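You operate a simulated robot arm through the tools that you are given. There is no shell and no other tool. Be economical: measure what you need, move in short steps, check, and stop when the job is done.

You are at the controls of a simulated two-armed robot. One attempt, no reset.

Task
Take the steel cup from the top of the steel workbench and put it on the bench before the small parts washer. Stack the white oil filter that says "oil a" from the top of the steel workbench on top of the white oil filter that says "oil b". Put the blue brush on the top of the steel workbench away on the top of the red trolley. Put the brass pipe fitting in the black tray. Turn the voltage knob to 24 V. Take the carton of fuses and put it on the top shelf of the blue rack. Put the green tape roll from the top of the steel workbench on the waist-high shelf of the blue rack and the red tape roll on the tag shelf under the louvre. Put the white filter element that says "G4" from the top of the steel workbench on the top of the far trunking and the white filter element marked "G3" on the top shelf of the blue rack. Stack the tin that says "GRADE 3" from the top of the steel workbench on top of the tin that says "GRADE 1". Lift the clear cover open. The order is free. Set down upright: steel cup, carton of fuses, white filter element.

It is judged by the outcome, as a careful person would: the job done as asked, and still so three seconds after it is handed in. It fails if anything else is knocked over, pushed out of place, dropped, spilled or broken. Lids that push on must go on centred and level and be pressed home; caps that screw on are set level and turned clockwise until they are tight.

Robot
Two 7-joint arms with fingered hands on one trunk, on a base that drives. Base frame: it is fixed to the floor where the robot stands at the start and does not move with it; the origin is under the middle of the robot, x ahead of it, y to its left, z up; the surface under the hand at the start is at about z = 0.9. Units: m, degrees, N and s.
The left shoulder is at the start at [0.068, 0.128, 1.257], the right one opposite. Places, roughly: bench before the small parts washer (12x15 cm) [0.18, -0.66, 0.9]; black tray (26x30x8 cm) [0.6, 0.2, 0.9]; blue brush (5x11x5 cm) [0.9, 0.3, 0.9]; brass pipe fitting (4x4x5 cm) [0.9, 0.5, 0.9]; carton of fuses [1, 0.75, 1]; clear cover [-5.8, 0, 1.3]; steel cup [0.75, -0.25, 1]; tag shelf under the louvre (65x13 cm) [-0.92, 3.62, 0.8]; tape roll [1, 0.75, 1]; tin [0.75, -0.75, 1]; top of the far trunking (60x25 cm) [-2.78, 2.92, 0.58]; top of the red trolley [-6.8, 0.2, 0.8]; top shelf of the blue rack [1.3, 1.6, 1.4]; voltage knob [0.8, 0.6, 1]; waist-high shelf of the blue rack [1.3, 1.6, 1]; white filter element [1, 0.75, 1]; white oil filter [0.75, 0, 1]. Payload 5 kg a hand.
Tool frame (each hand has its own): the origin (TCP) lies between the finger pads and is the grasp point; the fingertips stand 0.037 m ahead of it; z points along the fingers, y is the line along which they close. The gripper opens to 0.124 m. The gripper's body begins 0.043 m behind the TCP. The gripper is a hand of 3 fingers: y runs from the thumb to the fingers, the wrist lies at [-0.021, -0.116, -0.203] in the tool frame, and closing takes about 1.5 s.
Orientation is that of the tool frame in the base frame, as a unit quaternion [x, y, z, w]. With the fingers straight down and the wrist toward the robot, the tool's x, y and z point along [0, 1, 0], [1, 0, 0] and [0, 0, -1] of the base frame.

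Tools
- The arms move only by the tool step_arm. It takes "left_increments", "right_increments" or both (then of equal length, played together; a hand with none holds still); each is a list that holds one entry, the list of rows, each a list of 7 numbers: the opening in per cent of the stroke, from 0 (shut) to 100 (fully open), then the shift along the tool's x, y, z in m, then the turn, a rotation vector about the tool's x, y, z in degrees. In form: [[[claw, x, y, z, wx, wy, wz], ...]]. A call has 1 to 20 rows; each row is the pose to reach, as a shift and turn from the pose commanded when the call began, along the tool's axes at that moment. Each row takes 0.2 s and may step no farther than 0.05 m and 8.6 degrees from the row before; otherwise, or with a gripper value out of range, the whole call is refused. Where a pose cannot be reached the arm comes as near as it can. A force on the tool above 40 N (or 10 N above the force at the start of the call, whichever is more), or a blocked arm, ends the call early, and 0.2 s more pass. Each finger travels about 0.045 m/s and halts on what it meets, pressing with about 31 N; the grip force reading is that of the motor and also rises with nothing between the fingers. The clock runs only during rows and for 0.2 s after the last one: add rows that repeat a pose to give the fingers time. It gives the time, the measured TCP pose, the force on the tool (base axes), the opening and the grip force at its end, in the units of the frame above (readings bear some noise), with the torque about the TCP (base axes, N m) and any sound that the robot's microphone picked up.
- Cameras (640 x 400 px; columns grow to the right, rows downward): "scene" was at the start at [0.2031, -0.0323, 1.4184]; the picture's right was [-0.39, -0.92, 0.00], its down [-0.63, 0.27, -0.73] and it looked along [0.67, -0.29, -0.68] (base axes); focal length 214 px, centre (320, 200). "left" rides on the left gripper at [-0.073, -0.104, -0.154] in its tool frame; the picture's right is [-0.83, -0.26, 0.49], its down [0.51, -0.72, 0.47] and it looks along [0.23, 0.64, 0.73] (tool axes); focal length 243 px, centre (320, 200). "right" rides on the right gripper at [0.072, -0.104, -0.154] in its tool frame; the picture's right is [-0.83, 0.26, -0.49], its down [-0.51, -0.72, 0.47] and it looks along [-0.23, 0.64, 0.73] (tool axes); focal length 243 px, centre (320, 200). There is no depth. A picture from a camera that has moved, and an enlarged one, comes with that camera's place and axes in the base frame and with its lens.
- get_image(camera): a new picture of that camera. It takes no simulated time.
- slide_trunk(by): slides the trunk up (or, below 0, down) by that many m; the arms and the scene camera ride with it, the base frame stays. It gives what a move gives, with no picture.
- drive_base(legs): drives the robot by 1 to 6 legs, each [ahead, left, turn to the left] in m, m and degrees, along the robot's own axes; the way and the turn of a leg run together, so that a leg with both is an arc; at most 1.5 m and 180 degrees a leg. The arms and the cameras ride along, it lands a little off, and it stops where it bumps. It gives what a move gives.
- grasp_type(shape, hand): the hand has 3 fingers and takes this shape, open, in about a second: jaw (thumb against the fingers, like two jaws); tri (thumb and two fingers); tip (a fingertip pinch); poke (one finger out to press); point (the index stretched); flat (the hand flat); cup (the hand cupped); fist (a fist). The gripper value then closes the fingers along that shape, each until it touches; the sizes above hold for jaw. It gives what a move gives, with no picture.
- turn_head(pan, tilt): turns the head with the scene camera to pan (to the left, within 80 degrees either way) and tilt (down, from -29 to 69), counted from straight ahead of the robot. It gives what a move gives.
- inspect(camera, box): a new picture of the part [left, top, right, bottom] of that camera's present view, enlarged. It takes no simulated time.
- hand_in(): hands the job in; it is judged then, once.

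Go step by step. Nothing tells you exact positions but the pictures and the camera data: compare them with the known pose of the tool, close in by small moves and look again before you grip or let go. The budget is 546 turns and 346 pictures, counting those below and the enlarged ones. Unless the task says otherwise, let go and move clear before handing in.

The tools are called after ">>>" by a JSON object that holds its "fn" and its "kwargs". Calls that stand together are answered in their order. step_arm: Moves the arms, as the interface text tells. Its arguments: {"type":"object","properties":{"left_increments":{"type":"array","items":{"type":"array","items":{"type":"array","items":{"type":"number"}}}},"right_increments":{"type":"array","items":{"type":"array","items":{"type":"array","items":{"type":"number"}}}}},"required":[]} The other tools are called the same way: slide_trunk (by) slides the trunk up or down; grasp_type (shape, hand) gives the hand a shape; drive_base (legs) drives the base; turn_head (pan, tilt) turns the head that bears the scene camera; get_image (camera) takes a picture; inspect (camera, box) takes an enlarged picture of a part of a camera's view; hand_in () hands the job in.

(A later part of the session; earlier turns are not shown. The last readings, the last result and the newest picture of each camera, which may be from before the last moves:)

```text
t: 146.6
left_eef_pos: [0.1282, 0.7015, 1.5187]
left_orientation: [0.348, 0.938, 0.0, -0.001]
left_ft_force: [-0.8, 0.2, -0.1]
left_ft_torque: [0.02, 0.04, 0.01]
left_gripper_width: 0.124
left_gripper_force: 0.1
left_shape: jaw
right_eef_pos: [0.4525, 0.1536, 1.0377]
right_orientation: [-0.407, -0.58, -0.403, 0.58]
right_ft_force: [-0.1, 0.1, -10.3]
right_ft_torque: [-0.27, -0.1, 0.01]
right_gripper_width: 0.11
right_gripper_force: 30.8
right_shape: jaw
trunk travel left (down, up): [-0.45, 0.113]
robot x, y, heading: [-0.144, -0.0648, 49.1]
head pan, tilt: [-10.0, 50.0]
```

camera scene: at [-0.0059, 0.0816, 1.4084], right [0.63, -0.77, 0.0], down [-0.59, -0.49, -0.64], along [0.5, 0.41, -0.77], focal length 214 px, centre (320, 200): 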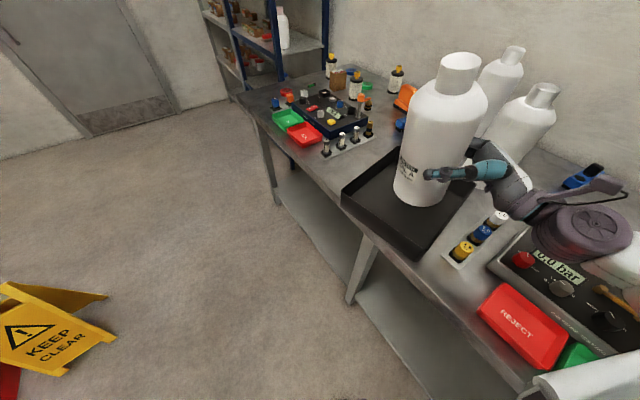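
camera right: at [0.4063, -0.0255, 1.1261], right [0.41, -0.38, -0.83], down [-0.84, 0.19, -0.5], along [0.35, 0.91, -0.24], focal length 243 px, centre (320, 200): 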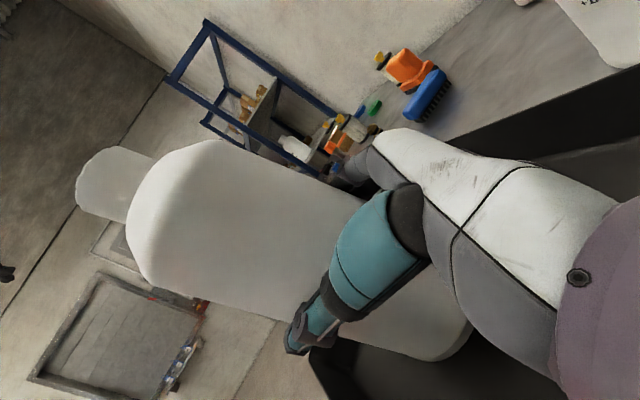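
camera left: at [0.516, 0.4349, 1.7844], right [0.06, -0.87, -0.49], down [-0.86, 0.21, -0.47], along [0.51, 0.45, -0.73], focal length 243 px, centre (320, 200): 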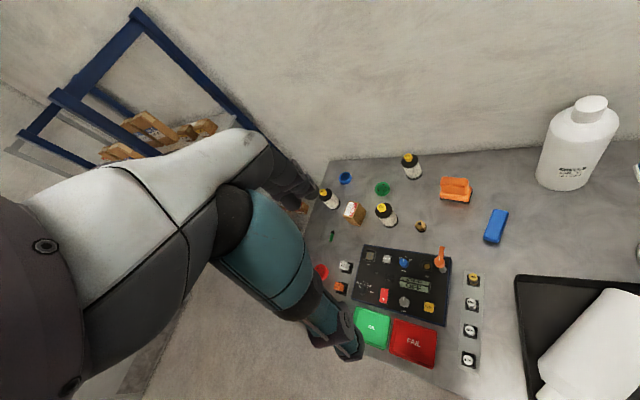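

>>> {"fn": "step_arm", "kwargs": {"right_increments": [[[0, -0.004, 0, 0, 0, 0, 0], [0, -0.007, 0, 0, 0, 0, 0]]]}}

>>> {"fn": "inspect", "kwargs": {"camera": "scene", "box": [330, 90, 560, 290]}}

```text
t: 147.2
left_eef_pos: [0.1272, 0.7017, 1.5198]
left_orientation: [0.348, 0.937, 0.0, 0.0]
left_ft_force: [-0.4, -0.3, 0.0]
left_ft_torque: [0.0, 0.01, -0.02]
left_gripper_width: 0.1238
left_gripper_force: 0.0
left_shape: jaw
right_eef_pos: [0.4519, 0.1526, 1.0314]
right_orientation: [-0.408, -0.578, -0.403, 0.58]
right_ft_force: [1.4, -0.1, -6.3]
right_ft_torque: [-0.13, -0.13, -0.01]
right_gripper_width: 0.11
right_gripper_force: 31.2
right_shape: jaw
trunk travel left (down, up): [-0.45, 0.113]
robot x, y, heading: [-0.1491, -0.0652, 49.2]
head pan, tilt: [-10.0, 50.0]
```

```text
2.00 times, centred on (445, 190) of scene
camera zoom: at [-0.0062, 0.0811, 1.4086], right [0.63, -0.77, 0.0], down [-0.59, -0.49, -0.64], along [0.5, 0.41, -0.77], focal length 429 px, centre (70, 220)
```

zoom: 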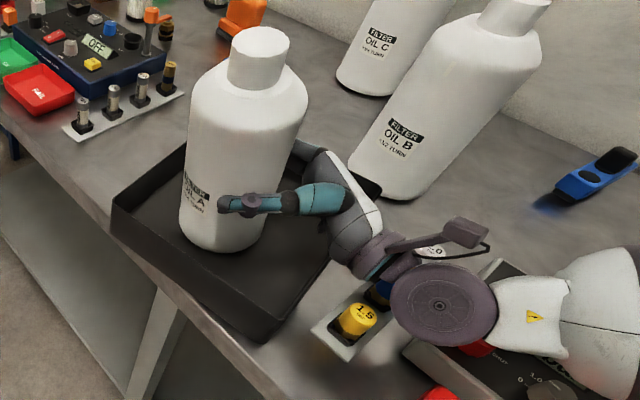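

>>> {"fn": "step_arm", "kwargs": {"right_increments": [[[0, -0.002, 0, 0, 0, 0, 0], [0, -0.003, 0, 0, 0, 0, 0]]]}}

>>> {"fn": "step_arm", "kwargs": {"right_increments": [[[95, 0, 0, 0, 0, 0, 0], [100, 0, 0, 0, 0, 0, 0], [100, 0, 0, 0, 0, 0, 0], [100, 0, 0, 0, 0, 0, 0]]]}}

>>> {"fn": "inspect", "kwargs": {"camera": "scene", "box": [330, 90, 560, 290]}}

>>> {"fn": "get_image", "kwargs": {"camera": "right"}}

```text
t: 147.8
left_eef_pos: [0.1269, 0.7019, 1.5192]
left_orientation: [0.349, 0.937, -0.001, 0.0]
left_ft_force: [0.2, -0.5, -0.1]
left_ft_torque: [-0.02, 0.0, 0.02]
left_gripper_width: 0.1238
left_gripper_force: 0.2
left_shape: jaw
right_eef_pos: [0.4508, 0.1523, 1.0279]
right_orientation: [-0.409, -0.579, -0.403, 0.579]
right_ft_force: [3.7, -0.3, -1.6]
right_ft_torque: [-0.04, 0.04, -0.06]
right_gripper_width: 0.1098
right_gripper_force: 31.2
right_shape: jaw
trunk travel left (down, up): [-0.45, 0.113]
robot x, y, heading: [-0.1492, -0.0674, 49.3]
head pan, tilt: [-10.0, 50.0]
```

```text
t: 148.8
left_eef_pos: [0.127, 0.7013, 1.5199]
left_orientation: [0.349, 0.937, 0.001, -0.001]
left_ft_force: [0.4, 0.3, 0.4]
left_ft_torque: [-0.01, 0.0, -0.03]
left_gripper_width: 0.1238
left_gripper_force: 0.1
left_shape: jaw
right_eef_pos: [0.4506, 0.1533, 1.0275]
right_orientation: [0.408, 0.579, 0.403, -0.579]
right_ft_force: [2.7, -0.2, -2.1]
right_ft_torque: [-0.06, 0.1, -0.04]
right_gripper_width: 0.1237
right_gripper_force: 0.0
right_shape: jaw
trunk travel left (down, up): [-0.45, 0.113]
robot x, y, heading: [-0.1527, -0.0676, 49.2]
head pan, tilt: [-10.0, 50.0]
```

```text
2.00 times, centred on (445, 190) of scene
camera zoom: at [-0.0066, 0.081, 1.4086], right [0.63, -0.77, 0.0], down [-0.59, -0.49, -0.64], along [0.5, 0.41, -0.77], focal length 429 px, centre (70, 220)
```

zoom: 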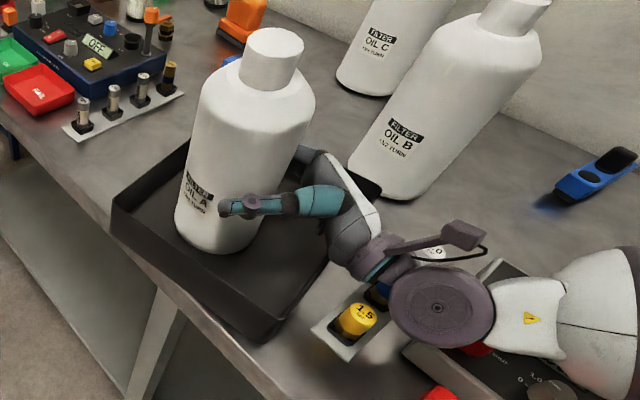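

```text
213 pictures are left
camera right: at [0.4046, -0.0276, 1.1005], right [0.41, -0.38, -0.83], down [-0.84, 0.19, -0.5], along [0.35, 0.91, -0.24], focal length 243 px, centre (320, 200)
```

right: 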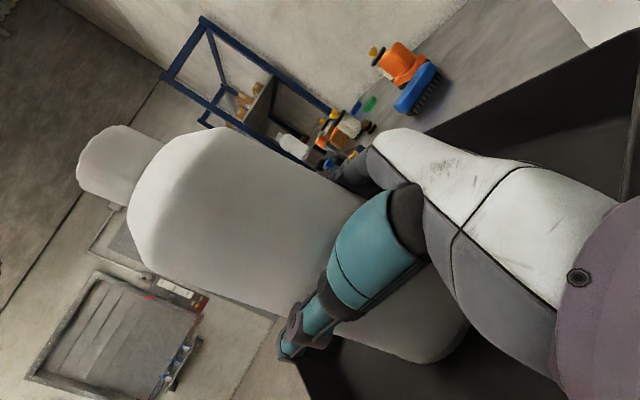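

Bottle stands. Slide the hand up a little along the body, then back out and rise.

>>> {"fn": "step_arm", "kwargs": {"right_increments": [[[100, 0, 0.003, 0, 0, 0, 0], [100, 0.015, 0.003, 0, 0, 0, 0], [100, 0.03, 0.003, 0, 0, 0, 0], [100, 0.045, 0.003, -0.01, 0, 0, 0], [100, 0.055, 0.003, -0.03, 0, 0, 0], [100, 0.06, 0.003, -0.06, 0, 0, 0], [100, 0.065, 0.003, -0.09, 0, 0, 0], [100, 0.075, 0.003, -0.12, 0, 0, 0], [100, 0.12, 0.003, -0.13, 0, 0, 0], [100, 0.16, 0.003, -0.13, 0, 0, 0], [100, 0.2, 0.003, -0.13, 0, 0, 0]]]}}

>>> {"fn": "get_image", "kwargs": {"camera": "scene"}}

```text
t: 151.2
left_eef_pos: [0.1246, 0.7028, 1.5213]
left_orientation: [0.348, 0.938, 0.0, 0.0]
left_ft_force: [-1.0, 0.1, -0.8]
left_ft_torque: [0.04, -0.04, -0.01]
left_gripper_width: 0.1239
left_gripper_force: 0.0
left_shape: jaw
right_eef_pos: [0.5007, 0.0323, 1.2288]
right_orientation: [0.407, 0.58, 0.403, -0.58]
right_ft_force: [-1.0, -0.2, 0.4]
right_ft_torque: [-0.01, 0.01, -0.01]
right_gripper_width: 0.1237
right_gripper_force: 0.1
right_shape: jaw
trunk travel left (down, up): [-0.45, 0.113]
robot x, y, heading: [-0.1485, -0.063, 49.2]
head pan, tilt: [-10.0, 50.0]
```

```text
212 pictures are left
camera scene: at [-0.0083, 0.0807, 1.4088], right [0.63, -0.77, 0.0], down [-0.59, -0.49, -0.64], along [0.5, 0.41, -0.77], focal length 214 px, centre (320, 200)
```

scene: 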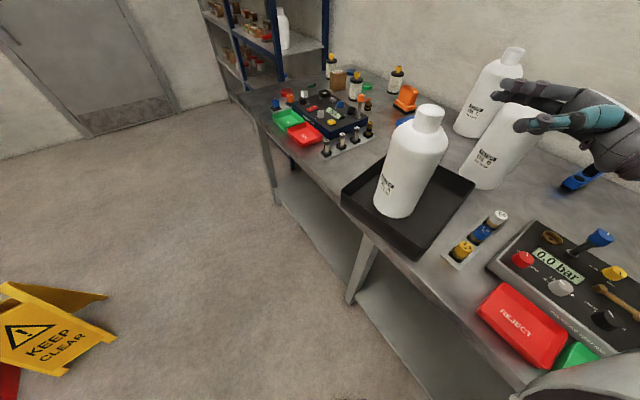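

The bottle stands upright in the tray. Rise and rotate the hand back to pointing down for a top grasp on the cap.

>>> {"fn": "step_arm", "kwargs": {"right_increments": [[[100, 0.05, 0, 0, 0, 0, 0], [100, 0.1, 0, 0, 0, 0, 0], [100, 0.13, 0, 0, 0, -7.5, 0], [100, 0.15, 0, 0, 0, -15, 0], [100, 0.15, 0, 0, 0, -22.5, 0], [100, 0.15, 0, 0, 0, -30, 0], [100, 0.15, 0, 0, 0, -37.5, 0], [100, 0.15, 0, 0, 0, -45, 0], [100, 0.15, 0, 0, 0, -52.5, 0], [100, 0.15, 0, 0, 0, -60, 0], [100, 0.15, 0, 0, 0, -67.5, 0], [100, 0.15, 0, 0, 0, -75, 0], [100, 0.15, 0, 0, 0, -82.5, 0], [100, 0.15, 0, 0, 0, -90, 0], [100, 0.15, 0, 0, 0, -90, 0]]]}}

>>> {"fn": "get_image", "kwargs": {"camera": "scene"}}

>>> {"fn": "get_image", "kwargs": {"camera": "right"}}

```text
t: 154.4
left_eef_pos: [0.1258, 0.7021, 1.5208]
left_orientation: [0.348, 0.937, 0.0, 0.0]
left_ft_force: [-0.8, 0.0, 0.5]
left_ft_torque: [-0.03, -0.06, -0.01]
left_gripper_width: 0.1239
left_gripper_force: 0.0
left_shape: jaw
right_eef_pos: [0.6163, 0.0734, 1.2971]
right_orientation: [0.541, 0.797, 0.25, -0.097]
right_ft_force: [0.6, -0.3, -1.9]
right_ft_torque: [0.01, -0.01, -0.01]
right_gripper_width: 0.1237
right_gripper_force: 0.0
right_shape: jaw
right hand out of reach, approached as far as the arm can: row 7, 8, 9, 10, 11, 12, 13, 14, 15
trunk travel left (down, up): [-0.45, 0.113]
robot x, y, heading: [-0.1446, -0.0639, 49.2]
head pan, tilt: [-10.0, 50.0]
```

```text
211 pictures are left
camera scene: at [-0.0066, 0.0818, 1.4088], right [0.63, -0.77, 0.0], down [-0.59, -0.49, -0.64], along [0.5, 0.41, -0.77], focal length 214 px, centre (320, 200)
```

scene: 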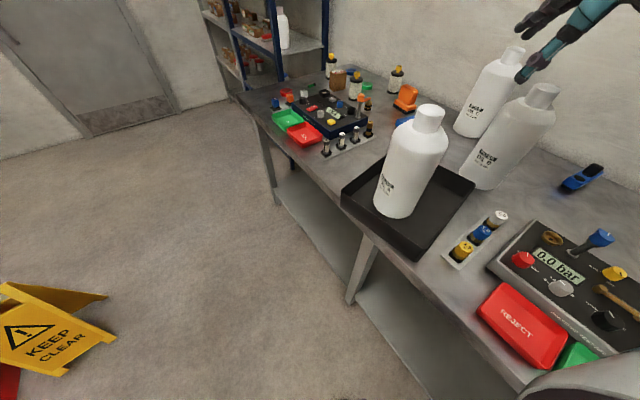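

```text
210 pictures are left
camera right: at [0.4735, 0.0235, 1.4272], right [0.51, -0.85, 0.15], down [-0.4, -0.38, -0.83], along [0.76, 0.37, -0.54], focal length 243 px, centre (320, 200)
```

right: 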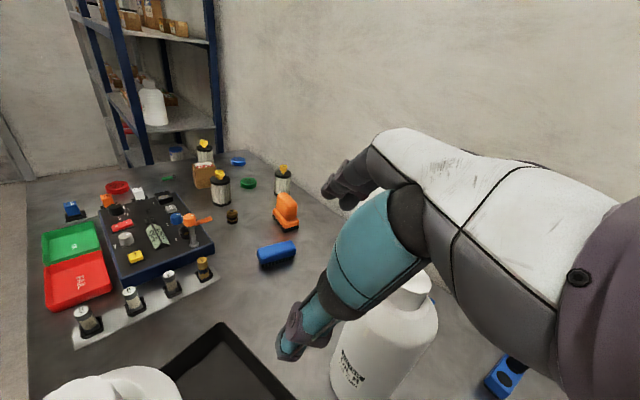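

>>> {"fn": "step_arm", "kwargs": {"right_increments": [[[100, 0, 0, -0.01, 0, 0, -6], [100, 0, 0, -0.02, 0, 0, -12], [100, 0, 0, -0.03, 0, 0, -18], [100, 0, 0, -0.03, 0, 0, -25], [100, 0, 0, -0.03, 0, 0, -25], [100, 0, 0, -0.03, 0, 0, -25]]]}}

>>> {"fn": "get_image", "kwargs": {"camera": "scene"}}

```text
t: 155.8
left_eef_pos: [0.124, 0.702, 1.5207]
left_orientation: [0.347, 0.938, 0.0, 0.0]
left_ft_force: [0.3, 0.1, 0.5]
left_ft_torque: [0.0, -0.03, -0.02]
left_gripper_width: 0.1238
left_gripper_force: 0.0
left_shape: jaw
right_eef_pos: [0.611, 0.0583, 1.3252]
right_orientation: [0.354, 0.896, 0.267, -0.039]
right_ft_force: [-0.2, -0.3, 0.0]
right_ft_torque: [0.02, -0.01, -0.02]
right_gripper_width: 0.1237
right_gripper_force: 0.1
right_shape: jaw
trunk travel left (down, up): [-0.45, 0.113]
robot x, y, heading: [-0.1502, -0.0648, 49.5]
head pan, tilt: [-10.0, 50.0]
```

```text
209 pictures are left
camera scene: at [-0.0084, 0.081, 1.4088], right [0.63, -0.77, 0.0], down [-0.59, -0.49, -0.64], along [0.5, 0.41, -0.77], focal length 214 px, centre (320, 200)
```

scene: 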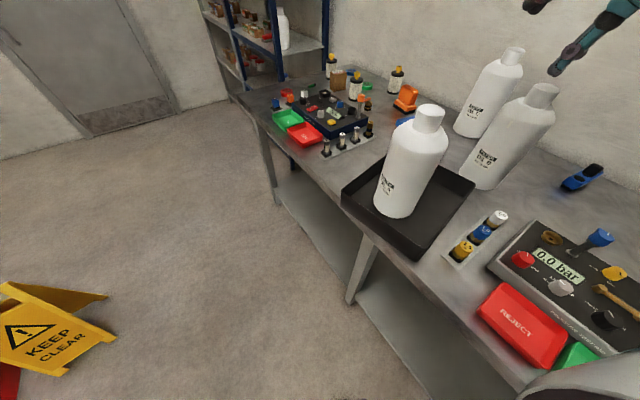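

>>> {"fn": "step_arm", "kwargs": {"right_increments": [[[100, 0.035, 0, -0.02, 0, 0, 0], [100, 0.07, 0, -0.04, 5.5, -3, -0.4], [100, 0.1, 0, -0.055, 11, -6, -0.8], [100, 0.111, 0, -0.055, 16.5, -9, -1.2], [100, 0.111, 0, -0.055, 22, -12, -1.7], [100, 0.111, 0, -0.055, 27.4, -15.1, -2.1], [100, 0.111, 0, -0.055, 27.4, -15.1, -2.1]]]}}

>>> {"fn": "get_image", "kwargs": {"camera": "right"}}

```text
t: 157.4
left_eef_pos: [0.1261, 0.7021, 1.5188]
left_orientation: [0.348, 0.937, 0.0, 0.0]
left_ft_force: [-1.1, 0.9, 0.3]
left_ft_torque: [0.03, -0.04, 0.01]
left_gripper_width: 0.1237
left_gripper_force: 0.0
left_shape: jaw
right_eef_pos: [0.5845, 0.0649, 1.3342]
right_orientation: [0.31, 0.932, 0.182, -0.054]
right_ft_force: [0.0, 0.2, 1.0]
right_ft_torque: [-0.02, 0.0, 0.01]
right_gripper_width: 0.1239
right_gripper_force: 0.0
right_shape: jaw
right hand out of reach, approached as far as the arm can: row 2, 3, 4, 5, 6, 7
trunk travel left (down, up): [-0.45, 0.113]
robot x, y, heading: [-0.1514, -0.0633, 49.3]
head pan, tilt: [-10.0, 50.0]
```

```text
208 pictures are left
camera right: at [0.4614, -0.0304, 1.4586], right [0.82, -0.45, 0.36], down [-0.02, -0.64, -0.77], along [0.58, 0.62, -0.53], focal length 243 px, centre (320, 200)
```

right: 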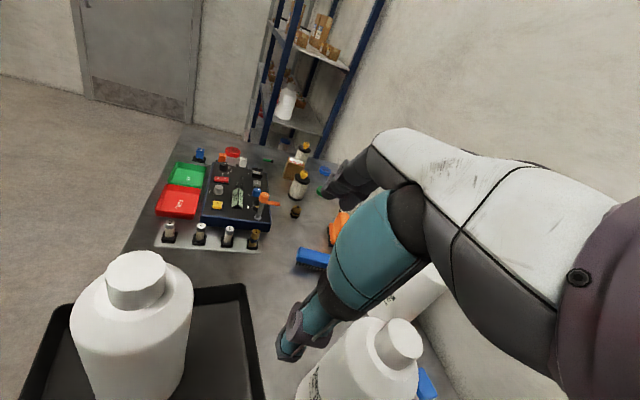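

>>> {"fn": "step_arm", "kwargs": {"right_increments": [[[100, 0.035, 0.006, -0.008, 0, 0, 0], [100, 0.07, 0.012, -0.016, 0, 0, 0], [100, 0.108, 0.018, -0.023, 0, 0, 0], [100, 0.108, 0.018, -0.023, 0, 0, 0]]]}}

>>> {"fn": "get_image", "kwargs": {"camera": "scene"}}

```text
t: 158.4
left_eef_pos: [0.1259, 0.7004, 1.5203]
left_orientation: [0.348, 0.937, 0.0, 0.001]
left_ft_force: [-0.4, -0.5, 0.6]
left_ft_torque: [0.03, 0.02, -0.03]
left_gripper_width: 0.1239
left_gripper_force: 0.1
left_shape: jaw
right_eef_pos: [0.5377, 0.1261, 1.3478]
right_orientation: [0.293, 0.932, 0.202, -0.066]
right_ft_force: [0.3, 0.6, 0.1]
right_ft_torque: [-0.03, 0.01, 0.01]
right_gripper_width: 0.1241
right_gripper_force: 0.1
right_shape: jaw
right hand out of reach, approached as far as the arm can: row 1, 2, 3, 4
trunk travel left (down, up): [-0.45, 0.113]
robot x, y, heading: [-0.1459, -0.0667, 49.3]
head pan, tilt: [-10.0, 50.0]
```

```text
207 pictures are left
camera scene: at [-0.0071, 0.0808, 1.4086], right [0.63, -0.77, 0.0], down [-0.59, -0.49, -0.64], along [0.5, 0.41, -0.77], focal length 214 px, centre (320, 200)
```

scene: 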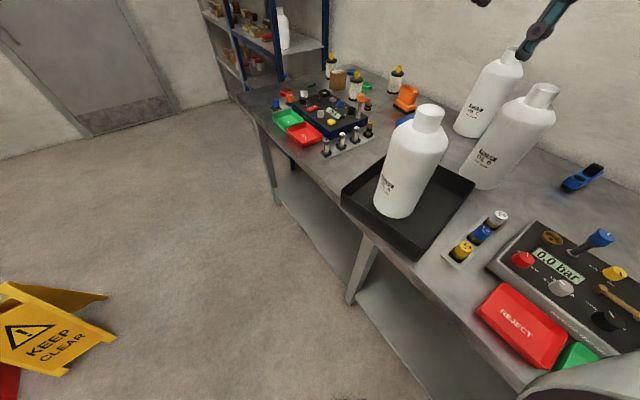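

>>> {"fn": "turn_head", "kwargs": {"pan": -45, "tilt": 15}}

>>> {"fn": "get_image", "kwargs": {"camera": "scene"}}

```text
t: 159.4
left_eef_pos: [0.1258, 0.7012, 1.5209]
left_orientation: [0.349, 0.937, -0.001, 0.0]
left_ft_force: [0.1, -0.4, -0.2]
left_ft_torque: [0.01, -0.02, -0.01]
left_gripper_width: 0.1241
left_gripper_force: 0.0
left_shape: jaw
right_eef_pos: [0.5389, 0.1268, 1.3482]
right_orientation: [0.293, 0.932, 0.201, -0.065]
right_ft_force: [0.6, -0.3, -0.3]
right_ft_torque: [-0.01, -0.05, -0.02]
right_gripper_width: 0.124
right_gripper_force: 0.0
right_shape: jaw
trunk travel left (down, up): [-0.45, 0.113]
robot x, y, heading: [-0.1493, -0.0636, 49.6]
head pan, tilt: [-45.0, 15.0]
```

```text
206 pictures are left
camera scene: at [0.0265, 0.0394, 1.4623], right [0.08, -1.0, 0.0], down [-0.26, -0.02, -0.97], along [0.96, 0.07, -0.26], focal length 214 px, centre (320, 200)
```

scene: 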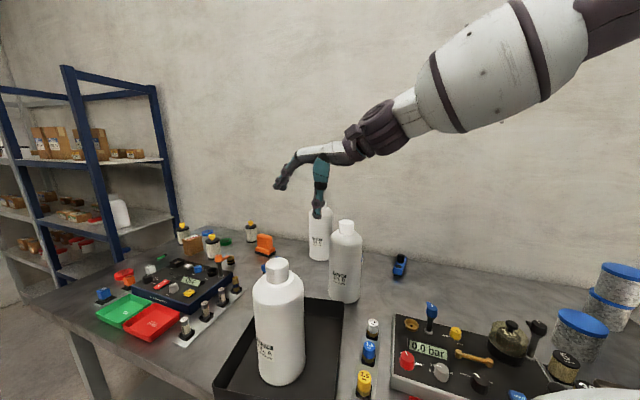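

>>> {"fn": "step_arm", "kwargs": {"right_increments": [[[100, 0.041, 0.02, -0.004, 0, 0, 0], [100, 0.082, 0.04, -0.008, 0, 0, 0], [100, 0.122, 0.06, -0.012, 0, 0, 0], [100, 0.163, 0.079, -0.016, 0, 0, 0], [100, 0.204, 0.099, -0.0195, 0, 0, 0], [100, 0.204, 0.099, -0.0195, 0, 0, 0]]]}}

```text
t: 160.8
left_eef_pos: [0.1236, 0.7005, 1.5216]
left_orientation: [0.347, 0.938, 0.001, 0.0]
left_ft_force: [-0.7, 0.5, 0.0]
left_ft_torque: [0.03, -0.03, 0.0]
left_gripper_width: 0.1237
left_gripper_force: 0.0
left_shape: jaw
right_eef_pos: [0.4588, 0.2816, 1.4258]
right_orientation: [0.255, 0.917, 0.296, -0.084]
right_ft_force: [-0.5, -0.3, -0.2]
right_ft_torque: [-0.02, -0.04, -0.02]
right_gripper_width: 0.1239
right_gripper_force: 0.0
right_shape: jaw
right hand out of reach, approached as far as the arm can: row 1, 2, 3, 4, 5, 6
trunk travel left (down, up): [-0.45, 0.113]
robot x, y, heading: [-0.1485, -0.0675, 49.1]
head pan, tilt: [-45.0, 15.0]
```

>>> {"fn": "step_arm", "kwargs": {"right_increments": [[[100, 0, 0, 0, 5.8, -4.3, 1.9], [100, 0, 0, 0, 11.6, -8.5, 3.8], [100, 0, 0, 0, 17.3, -12.8, 5.8], [100, 0, 0, 0, 23.1, -17, 7.7], [100, 0, 0, 0, 28.9, -21.3, 9.6], [100, 0, 0, 0, 28.9, -21.3, 9.6], [100, 0, 0, 0, 28.9, -21.3, 9.6]]]}}

>>> {"fn": "get_image", "kwargs": {"camera": "right"}}

```text
t: 162.4
left_eef_pos: [0.1253, 0.7016, 1.5207]
left_orientation: [0.348, 0.937, -0.001, 0.0]
left_ft_force: [0.8, 0.0, 0.1]
left_ft_torque: [0.03, 0.0, -0.01]
left_gripper_width: 0.1236
left_gripper_force: 0.0
left_shape: jaw
right_eef_pos: [0.4614, 0.2834, 1.4241]
right_orientation: [0.254, 0.917, 0.296, -0.085]
right_ft_force: [-0.2, 0.5, 0.3]
right_ft_torque: [-0.03, -0.02, -0.01]
right_gripper_width: 0.1239
right_gripper_force: 0.1
right_shape: jaw
right hand out of reach, approached as far as the arm can: row 1, 2, 3, 4, 5, 6, 7
trunk travel left (down, up): [-0.45, 0.113]
robot x, y, heading: [-0.1489, -0.0633, 49.3]
head pan, tilt: [-45.0, 15.0]
```

```text
205 pictures are left
camera right: at [0.3449, 0.1497, 1.5187], right [0.85, -0.45, 0.28], down [0.06, -0.44, -0.9], along [0.52, 0.78, -0.35], focal length 243 px, centre (320, 200)
```

right: 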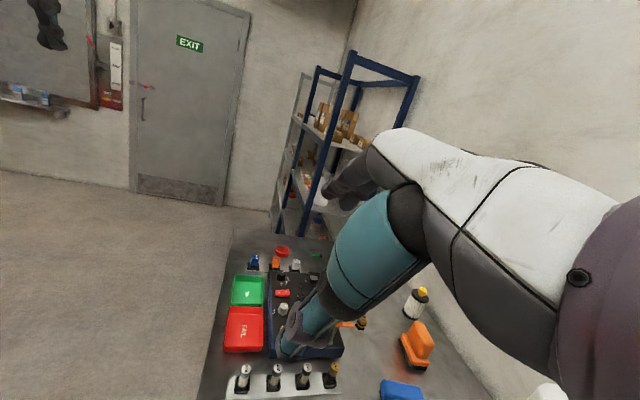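

>>> {"fn": "step_arm", "kwargs": {"right_increments": [[[100, 0.014, 0.0, 0.02, 0, 0, 0], [100, 0.02, -0.01, 0.06, 0, 0, 0], [100, 0.024, -0.025, 0.105, 2, -2, 0], [100, 0.0257, -0.04, 0.145, 6, -5, 1], [100, 0.0257, -0.055, 0.185, 10, -8, 3], [100, 0.0257, -0.07, 0.22, 15, -11, 5], [100, 0.0257, -0.0741, 0.2356, 20, -15, 7], [100, 0.0257, -0.0741, 0.2356, 25, -19, 8], [100, 0.0257, -0.0741, 0.2356, 28.9, -21.3, 9.6], [100, 0.0257, -0.0741, 0.2356, 28.9, -21.3, 9.6]]]}}

>>> {"fn": "get_image", "kwargs": {"camera": "scene"}}

```text
t: 164.6
left_eef_pos: [0.1257, 0.7023, 1.5208]
left_orientation: [0.347, 0.938, 0.0, 0.0]
left_ft_force: [0.1, 0.3, -0.5]
left_ft_torque: [-0.03, -0.04, -0.02]
left_gripper_width: 0.1239
left_gripper_force: 0.0
left_shape: jaw
right_eef_pos: [0.3986, 0.38, 1.2022]
right_orientation: [0.349, 0.937, -0.001, -0.001]
right_ft_force: [-0.1, 0.1, 0.3]
right_ft_torque: [0.0, -0.03, -0.01]
right_gripper_width: 0.1239
right_gripper_force: 0.0
right_shape: jaw
trunk travel left (down, up): [-0.45, 0.113]
robot x, y, heading: [-0.1471, -0.065, 49.4]
head pan, tilt: [-45.0, 15.0]
```

```text
204 pictures are left
camera scene: at [0.026, 0.0395, 1.4624], right [0.08, -1.0, 0.0], down [-0.26, -0.02, -0.97], along [0.96, 0.07, -0.26], focal length 214 px, centre (320, 200)
```

scene: 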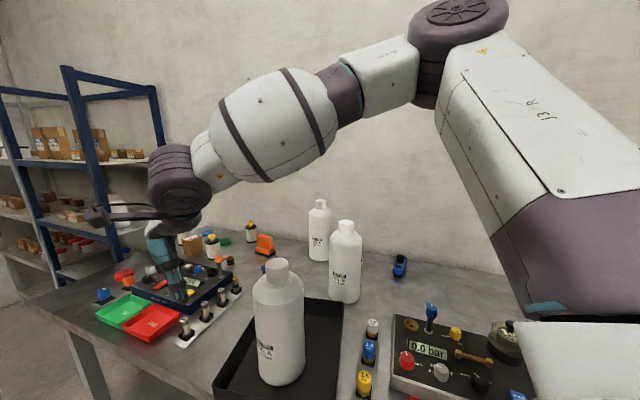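

The hand is back in a good configuration. Raise it and look at bottle A's cap.

>>> {"fn": "step_arm", "kwargs": {"right_increments": [[[100, 0, 0, -0.05, 0, 0, 0], [100, 0, 0, -0.1, 0, 0, 0], [100, 0, 0, -0.15, 0, 0, 0], [100, -0.03, 0, -0.15, 0, 0, 0], [100, -0.06, -0.01, -0.15, 0, 0, 0], [100, -0.09, -0.02, -0.15, 0, 0, 0]]]}}

>>> {"fn": "turn_head", "kwargs": {"pan": -20, "tilt": 40}}

>>> {"fn": "get_image", "kwargs": {"camera": "scene"}}

>>> {"fn": "get_image", "kwargs": {"camera": "right"}}

```text
t: 166.0
left_eef_pos: [0.1263, 0.7001, 1.522]
left_orientation: [0.348, 0.937, 0.001, -0.001]
left_ft_force: [0.6, 0.4, 0.4]
left_ft_torque: [0.02, 0.0, -0.02]
left_gripper_width: 0.1237
left_gripper_force: 0.1
left_shape: jaw
right_eef_pos: [0.4551, 0.3048, 1.3534]
right_orientation: [0.349, 0.937, -0.001, -0.001]
right_ft_force: [-0.3, -0.1, 0.2]
right_ft_torque: [0.0, -0.01, 0.04]
right_gripper_width: 0.1237
right_gripper_force: 0.0
right_shape: jaw
trunk travel left (down, up): [-0.45, 0.113]
robot x, y, heading: [-0.1465, -0.0615, 49.4]
head pan, tilt: [-45.0, 15.0]
```

```text
t: 166.9
left_eef_pos: [0.1263, 0.7023, 1.5191]
left_orientation: [0.349, 0.937, 0.0, 0.0]
left_ft_force: [-0.1, 0.5, 0.1]
left_ft_torque: [-0.03, 0.01, -0.01]
left_gripper_width: 0.1239
left_gripper_force: 0.1
left_shape: jaw
right_eef_pos: [0.4537, 0.3074, 1.3525]
right_orientation: [0.349, 0.937, -0.001, -0.001]
right_ft_force: [0.3, -0.2, -0.4]
right_ft_torque: [0.01, 0.01, 0.0]
right_gripper_width: 0.1239
right_gripper_force: 0.0
right_shape: jaw
trunk travel left (down, up): [-0.45, 0.113]
robot x, y, heading: [-0.1479, -0.0642, 49.3]
head pan, tilt: [-20.0, 40.0]
```

```text
203 pictures are left
camera scene: at [0.0075, 0.0744, 1.4228], right [0.49, -0.87, 0.0], down [-0.56, -0.31, -0.77], along [0.67, 0.37, -0.64], focal length 214 px, centre (320, 200)
```

scene: 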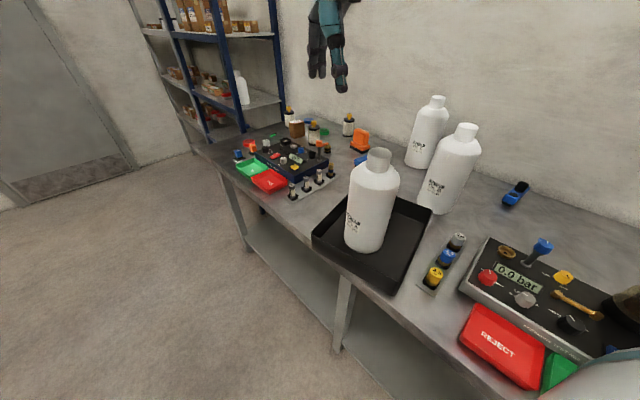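

```text
202 pictures are left
camera right: at [0.3304, 0.2747, 1.5063], right [0.8, -0.34, 0.49], down [-0.09, -0.88, -0.47], along [0.59, 0.33, -0.73], focal length 243 px, centre (320, 200)
```

right: 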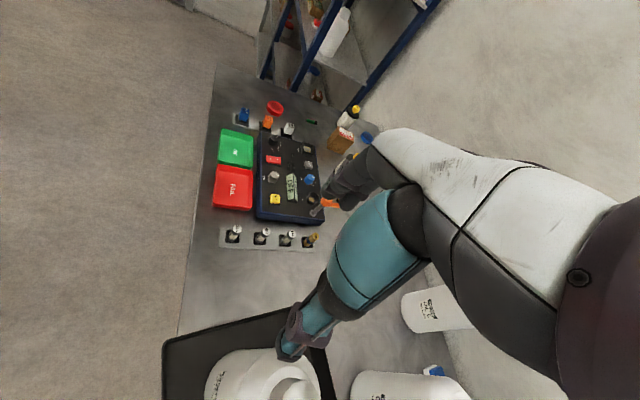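

>>> {"fn": "inspect", "kwargs": {"camera": "scene", "box": [330, 130, 430, 260]}}

>>> {"fn": "step_arm", "kwargs": {"right_increments": [[[100, -0.04, -0.0, 0, 0, 0, 0], [100, -0.08, -0.015, 0, 0, 0, 0], [100, -0.1, -0.035, 0, 0, 0, 0], [100, -0.11, -0.06, 0, 0, 0, 0], [100, -0.11, -0.07, 0, 0, 0, 0]]]}}

>>> {"fn": "get_image", "kwargs": {"camera": "right"}}

```text
3.08 times, centred on (380, 195) of scene
camera zoom: at [0.0075, 0.0744, 1.4228], right [0.49, -0.87, 0.0], down [-0.56, -0.31, -0.77], along [0.67, 0.37, -0.64], focal length 660 px, centre (135, 215)
```

zoom: 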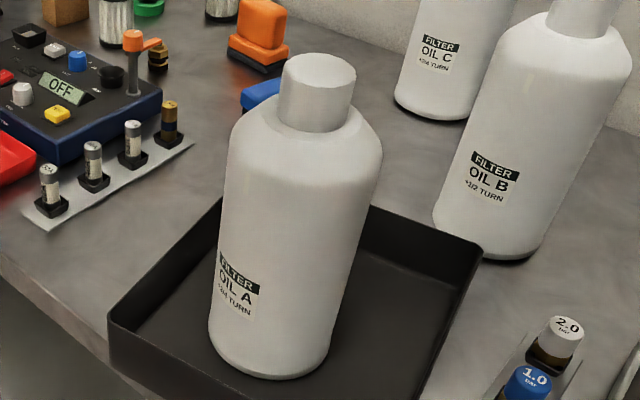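

```text
t: 168.1
left_eef_pos: [0.1267, 0.7002, 1.5205]
left_orientation: [0.348, 0.937, 0.001, -0.001]
left_ft_force: [0.7, -0.4, 0.1]
left_ft_torque: [-0.01, 0.0, 0.03]
left_gripper_width: 0.1237
left_gripper_force: 0.0
left_shape: jaw
right_eef_pos: [0.4907, 0.181, 1.3538]
right_orientation: [0.35, 0.937, -0.001, -0.001]
right_ft_force: [0.0, 0.1, 0.1]
right_ft_torque: [0.03, -0.01, 0.01]
right_gripper_width: 0.1239
right_gripper_force: 0.1
right_shape: jaw
trunk travel left (down, up): [-0.45, 0.113]
robot x, y, heading: [-0.1496, -0.0624, 49.3]
head pan, tilt: [-20.0, 40.0]
```

```text
200 pictures are left
camera right: at [0.3673, 0.1476, 1.5068], right [0.8, -0.34, 0.49], down [-0.09, -0.88, -0.47], along [0.59, 0.33, -0.73], focal length 243 px, centre (320, 200)
```

right: 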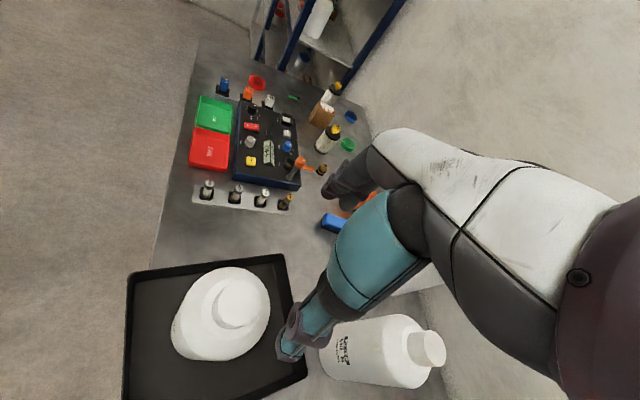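

Cap at (0.453,0.168), top z 1.196. Move over it.

>>> {"fn": "step_arm", "kwargs": {"right_increments": [[[100, 0.02, -0.0345, 0, 0, 0, 0], [100, 0.02, -0.0345, 0.04, 0, 0, 0], [100, 0.02, -0.0345, 0.08, 0, 0, 0], [100, 0.02, -0.0345, 0.11, 0, 0, 0], [100, 0.02, -0.0345, 0.11, 0, 0, 0]]]}}

>>> {"fn": "inspect", "kwargs": {"camera": "right", "box": [200, 180, 400, 380]}}

>>> {"fn": "inspect", "kwargs": {"camera": "scene", "box": [320, 60, 440, 200]}}

```text
t: 169.3
left_eef_pos: [0.126, 0.7013, 1.5209]
left_orientation: [0.348, 0.937, 0.0, -0.001]
left_ft_force: [0.2, -0.1, -0.1]
left_ft_torque: [-0.02, 0.01, -0.02]
left_gripper_width: 0.1237
left_gripper_force: 0.1
left_shape: jaw
right_eef_pos: [0.4517, 0.1695, 1.2439]
right_orientation: [0.349, 0.937, -0.001, 0.0]
right_ft_force: [-0.3, 0.9, -0.4]
right_ft_torque: [0.0, 0.01, -0.02]
right_gripper_width: 0.124
right_gripper_force: 0.1
right_shape: jaw
trunk travel left (down, up): [-0.45, 0.113]
robot x, y, heading: [-0.1486, -0.0658, 49.2]
head pan, tilt: [-20.0, 40.0]
```

```text
2.00 times, centred on (300, 280) of right
camera zoom: at [0.3279, 0.1372, 1.397], right [0.8, -0.34, 0.49], down [-0.09, -0.88, -0.47], along [0.59, 0.33, -0.73], focal length 485 px, centre (360, 40)
```

zoom: 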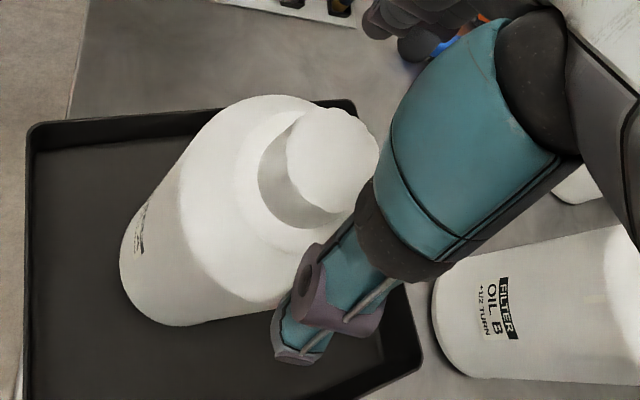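

```text
2.86 times, centred on (380, 130) of scene
camera zoom: at [0.0071, 0.0735, 1.4229], right [0.49, -0.87, 0.0], down [-0.56, -0.31, -0.77], along [0.67, 0.38, -0.64], focal length 613 px, centre (149, 400)
```

zoom: 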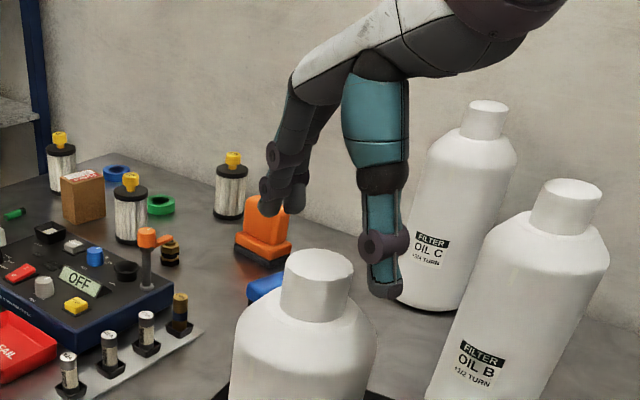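

>>> {"fn": "step_arm", "kwargs": {"right_increments": [[[100, 0.001, -0.001, 0.025, 0, 0, 0], [100, 0.001, -0.001, 0.042, 0, 0, 0], [100, 0.001, -0.001, 0.049, 0, 0, 0], [60, 0.001, -0.001, 0.049, 0, 0, 0], [30, 0.001, -0.001, 0.049, 0, 0, 0], [0, 0.001, -0.001, 0.049, 0, 0, 0], [0, 0.001, -0.001, 0.049, 0, 0, 0], [0, 0.001, -0.001, 0.049, 0, 0, 0], [0, 0.001, -0.001, 0.049, 0, 0, 0], [0, 0.001, -0.001, 0.049, 0, 0, 0]]]}}

>>> {"fn": "inspect", "kwargs": {"camera": "right", "box": [200, 180, 400, 380]}}

>>> {"fn": "inspect", "kwargs": {"camera": "scene", "box": [320, 60, 440, 200]}}

```text
t: 171.5
left_eef_pos: [0.1235, 0.7002, 1.5208]
left_orientation: [0.349, 0.937, 0.001, 0.001]
left_ft_force: [0.1, -0.1, 0.5]
left_ft_torque: [0.02, 0.01, -0.01]
left_gripper_width: 0.1237
left_gripper_force: 0.1
left_shape: jaw
right_eef_pos: [0.4483, 0.1683, 1.1965]
right_orientation: [0.35, 0.937, 0.0, 0.0]
right_ft_force: [0.0, -1.2, 19.1]
right_ft_torque: [-0.16, 0.29, -0.03]
right_gripper_width: 0.045
right_gripper_force: 31.6
right_shape: jaw
trunk travel left (down, up): [-0.45, 0.113]
robot x, y, heading: [-0.1487, -0.0641, 49.3]
head pan, tilt: [-20.0, 40.0]
```

```text
2.00 times, centred on (300, 280) of right
camera zoom: at [0.3253, 0.1361, 1.35], right [0.8, -0.35, 0.49], down [-0.09, -0.88, -0.47], along [0.6, 0.33, -0.73], focal length 485 px, centre (360, 40)
```

zoom: 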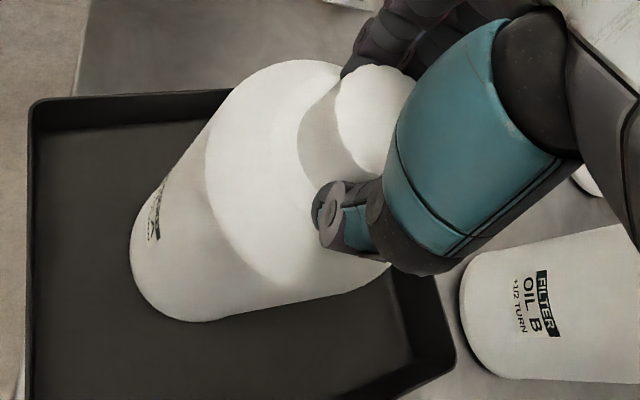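

```text
2.86 times, centred on (380, 130) of scene
camera zoom: at [0.0057, 0.0728, 1.4233], right [0.49, -0.87, 0.0], down [-0.56, -0.31, -0.77], along [0.67, 0.38, -0.64], focal length 613 px, centre (149, 400)
```

zoom: 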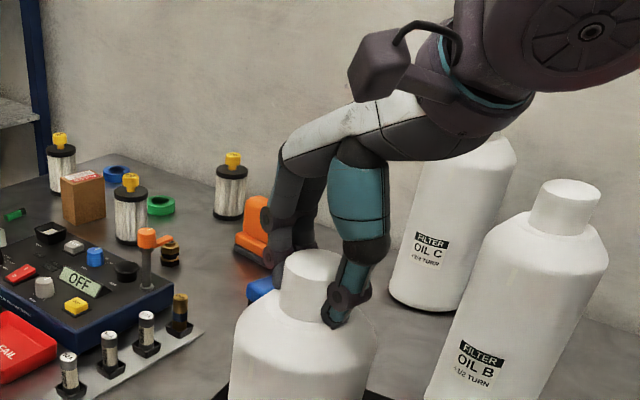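

Cap is ~6 mm off in tool x; recentre and regrip.

>>> {"fn": "step_arm", "kwargs": {"right_increments": [[[40, 0, 0, -0.002, 0, 0, 0], [70, 0, 0, -0.003, 0, 0, 0], [70, 0.003, 0, -0.003, 0, 0, 0], [70, 0.007, 0, -0.003, 0, 0, 0], [70, 0.007, 0, -0.003, 0, 0, 0], [0, 0.007, 0, -0.003, 0, 0, 0], [0, 0.007, 0, -0.003, 0, 0, 0], [0, 0.007, 0, -0.003, 0, 0, 0], [0, 0.007, 0, -0.003, 0, 0, 0], [0, 0.007, 0, -0.003, 0, 0, 0], [0, 0.007, 0, -0.003, 0, 0, 0]]]}}

>>> {"fn": "inspect", "kwargs": {"camera": "right", "box": [200, 180, 400, 380]}}

```text
t: 173.9
left_eef_pos: [0.1257, 0.7012, 1.5195]
left_orientation: [0.349, 0.937, 0.0, 0.0]
left_ft_force: [0.0, 0.2, -0.9]
left_ft_torque: [0.01, 0.0, 0.0]
left_gripper_width: 0.1236
left_gripper_force: 0.1
left_shape: jaw
right_eef_pos: [0.446, 0.1722, 1.1976]
right_orientation: [0.349, 0.937, -0.001, -0.001]
right_ft_force: [-2.1, -1.2, 1.2]
right_ft_torque: [-0.11, 0.17, 0.03]
right_gripper_width: 0.0438
right_gripper_force: 31.2
right_shape: jaw
trunk travel left (down, up): [-0.45, 0.113]
robot x, y, heading: [-0.1503, -0.0667, 49.5]
head pan, tilt: [-20.0, 40.0]
```

```text
2.00 times, centred on (300, 280) of right
camera zoom: at [0.3219, 0.1405, 1.3508], right [0.8, -0.34, 0.49], down [-0.09, -0.88, -0.47], along [0.59, 0.33, -0.73], focal length 485 px, centre (360, 40)
```

zoom: 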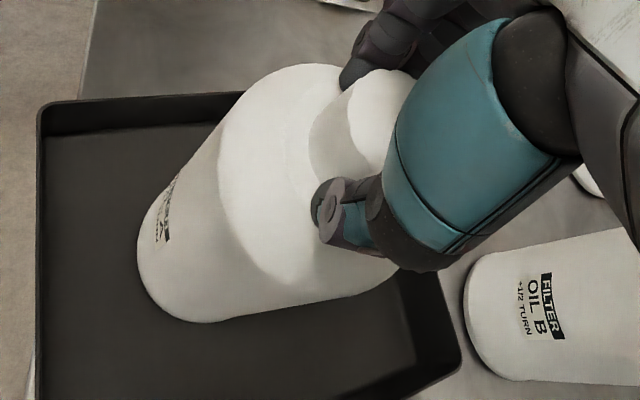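

>>> {"fn": "step_arm", "kwargs": {"right_increments": [[[0, 0, 0, -0.01, 0, 0, 0], [0, 0, 0, -0.03, 0, 0, 0], [0, 0, 0, -0.06, 0, 0, 0], [0, 0, 0, -0.1, 0, 0, 0], [0, 0, 0, -0.14, 0, 0, 0], [0, 0, 0, -0.18, 0, 0, 0], [0, 0, 0, -0.22, 0, 0, 0], [0, 0, 0, -0.22, 0, 0, 0]]]}}

>>> {"fn": "slide_trunk", "kwargs": {"by": 0.11}}

>>> {"fn": "get_image", "kwargs": {"camera": "scene"}}

>>> {"fn": "inspect", "kwargs": {"camera": "right", "box": [150, 180, 400, 380]}}

```text
t: 175.7
left_eef_pos: [0.1271, 0.7018, 1.5194]
left_orientation: [0.349, 0.937, -0.001, -0.002]
left_ft_force: [0.5, -0.3, 0.3]
left_ft_torque: [0.0, 0.05, -0.03]
left_gripper_width: 0.1238
left_gripper_force: 0.1
left_shape: jaw
right_eef_pos: [0.4508, 0.1725, 1.4161]
right_orientation: [0.349, 0.937, -0.002, -0.001]
right_ft_force: [-1.0, -0.5, -10.4]
right_ft_torque: [0.01, 0.09, 0.01]
right_gripper_width: 0.0424
right_gripper_force: 31.2
right_shape: jaw
trunk travel left (down, up): [-0.45, 0.113]
robot x, y, heading: [-0.1486, -0.063, 49.2]
head pan, tilt: [-20.0, 40.0]
```

```text
t: 177.1
left_eef_pos: [0.1273, 0.7039, 1.6247]
left_orientation: [0.348, 0.938, -0.003, -0.002]
left_ft_force: [0.0, 0.0, -0.8]
left_ft_torque: [-0.01, 0.06, 0.02]
left_gripper_width: 0.124
left_gripper_force: 0.0
left_shape: jaw
right_eef_pos: [0.4499, 0.1751, 1.5226]
right_orientation: [0.35, 0.937, -0.004, -0.002]
right_ft_force: [0.5, 0.7, -10.9]
right_ft_torque: [-0.03, 0.1, -0.02]
right_gripper_width: 0.0426
right_gripper_force: 31.3
right_shape: jaw
trunk travel left (down, up): [-0.56, 0.003]
robot x, y, heading: [-0.1508, -0.0655, 49.3]
head pan, tilt: [-20.0, 40.0]
```

```text
194 pictures are left
camera scene: at [-0.0526, 0.0022, 1.5551], right [0.49, -0.87, 0.0], down [-0.56, -0.32, -0.77], along [0.67, 0.38, -0.64], focal length 214 px, centre (320, 200)
```

scene: 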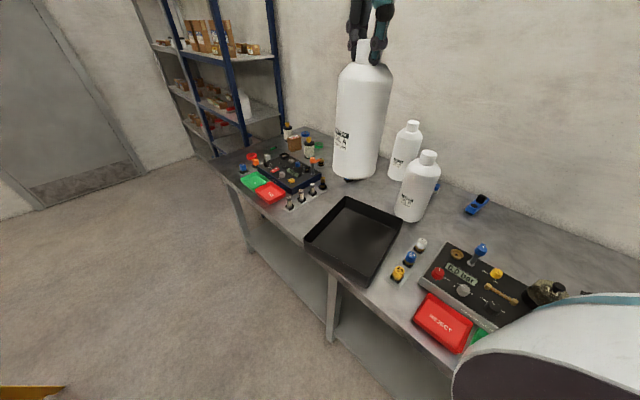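

```text
2.00 times, centred on (275, 280) of right
camera zoom: at [0.3269, 0.1431, 1.6773], right [0.8, -0.34, 0.49], down [-0.09, -0.88, -0.47], along [0.59, 0.33, -0.74], focal length 485 px, centre (410, 40)
```

zoom: 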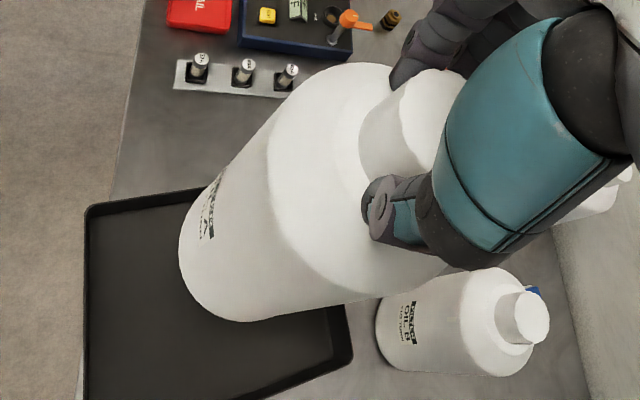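

>>> {"fn": "step_arm", "kwargs": {"right_increments": [[[0, 0, 0, -0.02, 0, 0, 0], [0, 0, 0, -0.02, 0, 0, 0]]]}}

>>> {"fn": "drive_base", "kwargs": {"legs": [[0.133, -0.07, 0], [0, 0, -27]]}}

>>> {"fn": "turn_head", "kwargs": {"pan": -15, "tilt": 40}}

>>> {"fn": "get_image", "kwargs": {"camera": "scene"}}

>>> {"fn": "get_image", "kwargs": {"camera": "right"}}

```text
t: 177.7
left_eef_pos: [0.1254, 0.6989, 1.6314]
left_orientation: [0.349, 0.937, 0.001, -0.001]
left_ft_force: [-0.2, 0.3, 0.3]
left_ft_torque: [0.02, 0.0, 0.01]
left_gripper_width: 0.1239
left_gripper_force: 0.1
left_shape: jaw
right_eef_pos: [0.4481, 0.1713, 1.549]
right_orientation: [0.351, 0.937, -0.001, -0.001]
right_ft_force: [-0.3, -0.8, -9.9]
right_ft_torque: [0.0, 0.07, -0.03]
right_gripper_width: 0.0428
right_gripper_force: 31.2
right_shape: jaw
trunk travel left (down, up): [-0.56, 0.003]
robot x, y, heading: [-0.1489, -0.0647, 49.4]
head pan, tilt: [-20.0, 40.0]
```

```text
t: 180.5
left_eef_pos: [0.5833, 0.5509, 1.6308]
left_orientation: [0.556, 0.831, 0.0, 0.0]
left_ft_force: [0.1, -0.4, 0.4]
left_ft_torque: [-0.03, -0.04, 0.01]
left_gripper_width: 0.1238
left_gripper_force: 0.0
left_shape: jaw
right_eef_pos: [0.6307, -0.0676, 1.5484]
right_orientation: [0.557, 0.831, 0.0, -0.001]
right_ft_force: [0.4, 0.2, -10.2]
right_ft_torque: [0.0, 0.06, 0.02]
right_gripper_width: 0.0421
right_gripper_force: 30.6
right_shape: jaw
trunk travel left (down, up): [-0.56, 0.003]
robot x, y, heading: [-0.0122, -0.013, 22.4]
head pan, tilt: [-20.0, 40.0]
```

```text
t: 181.1
left_eef_pos: [0.583, 0.552, 1.6295]
left_orientation: [0.556, 0.831, 0.0, 0.001]
left_ft_force: [-0.1, -0.5, 0.1]
left_ft_torque: [0.02, -0.03, 0.01]
left_gripper_width: 0.1239
left_gripper_force: 0.1
left_shape: jaw
right_eef_pos: [0.6326, -0.068, 1.548]
right_orientation: [0.557, 0.83, -0.001, 0.0]
right_ft_force: [-0.3, -0.1, -10.0]
right_ft_torque: [0.01, 0.03, 0.01]
right_gripper_width: 0.0425
right_gripper_force: 31.3
right_shape: jaw
trunk travel left (down, up): [-0.56, 0.003]
robot x, y, heading: [-0.0109, -0.011, 22.5]
head pan, tilt: [-15.0, 40.0]
```

```text
192 pictures are left
camera scene: at [0.1042, 0.0142, 1.5558], right [0.13, -0.99, 0.0], down [-0.64, -0.08, -0.77], along [0.76, 0.1, -0.64], focal length 214 px, centre (320, 200)
```

scene: 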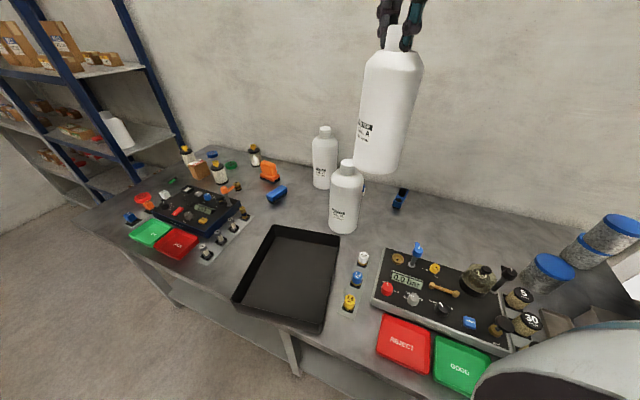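

```text
191 pictures are left
camera right: at [0.5071, -0.0404, 1.7006], right [0.56, -0.67, 0.49], down [-0.48, -0.74, -0.47], along [0.68, 0.03, -0.73], focal length 243 px, centre (320, 200)
```

right: 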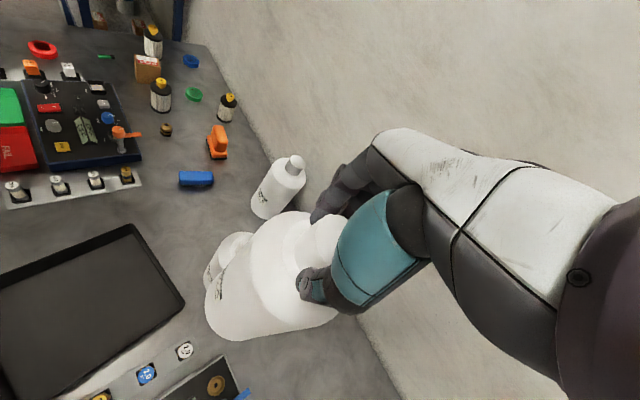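

>>> {"fn": "inspect", "kwargs": {"camera": "scene", "box": [300, 130, 420, 250]}}

```text
3.33 times, centred on (360, 190) of scene
camera zoom: at [0.1042, 0.0142, 1.5558], right [0.13, -0.99, 0.0], down [-0.64, -0.08, -0.77], along [0.76, 0.1, -0.64], focal length 715 px, centre (187, 233)
```

zoom: 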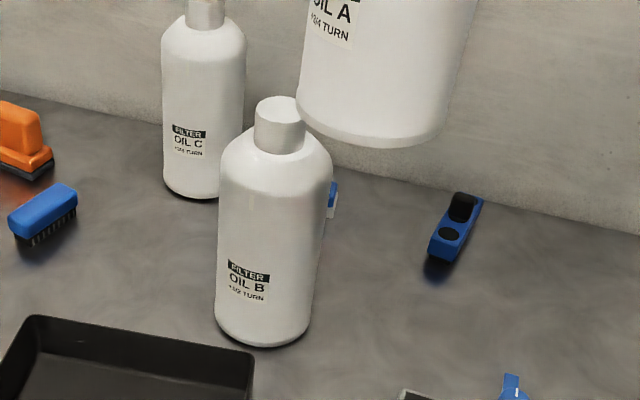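

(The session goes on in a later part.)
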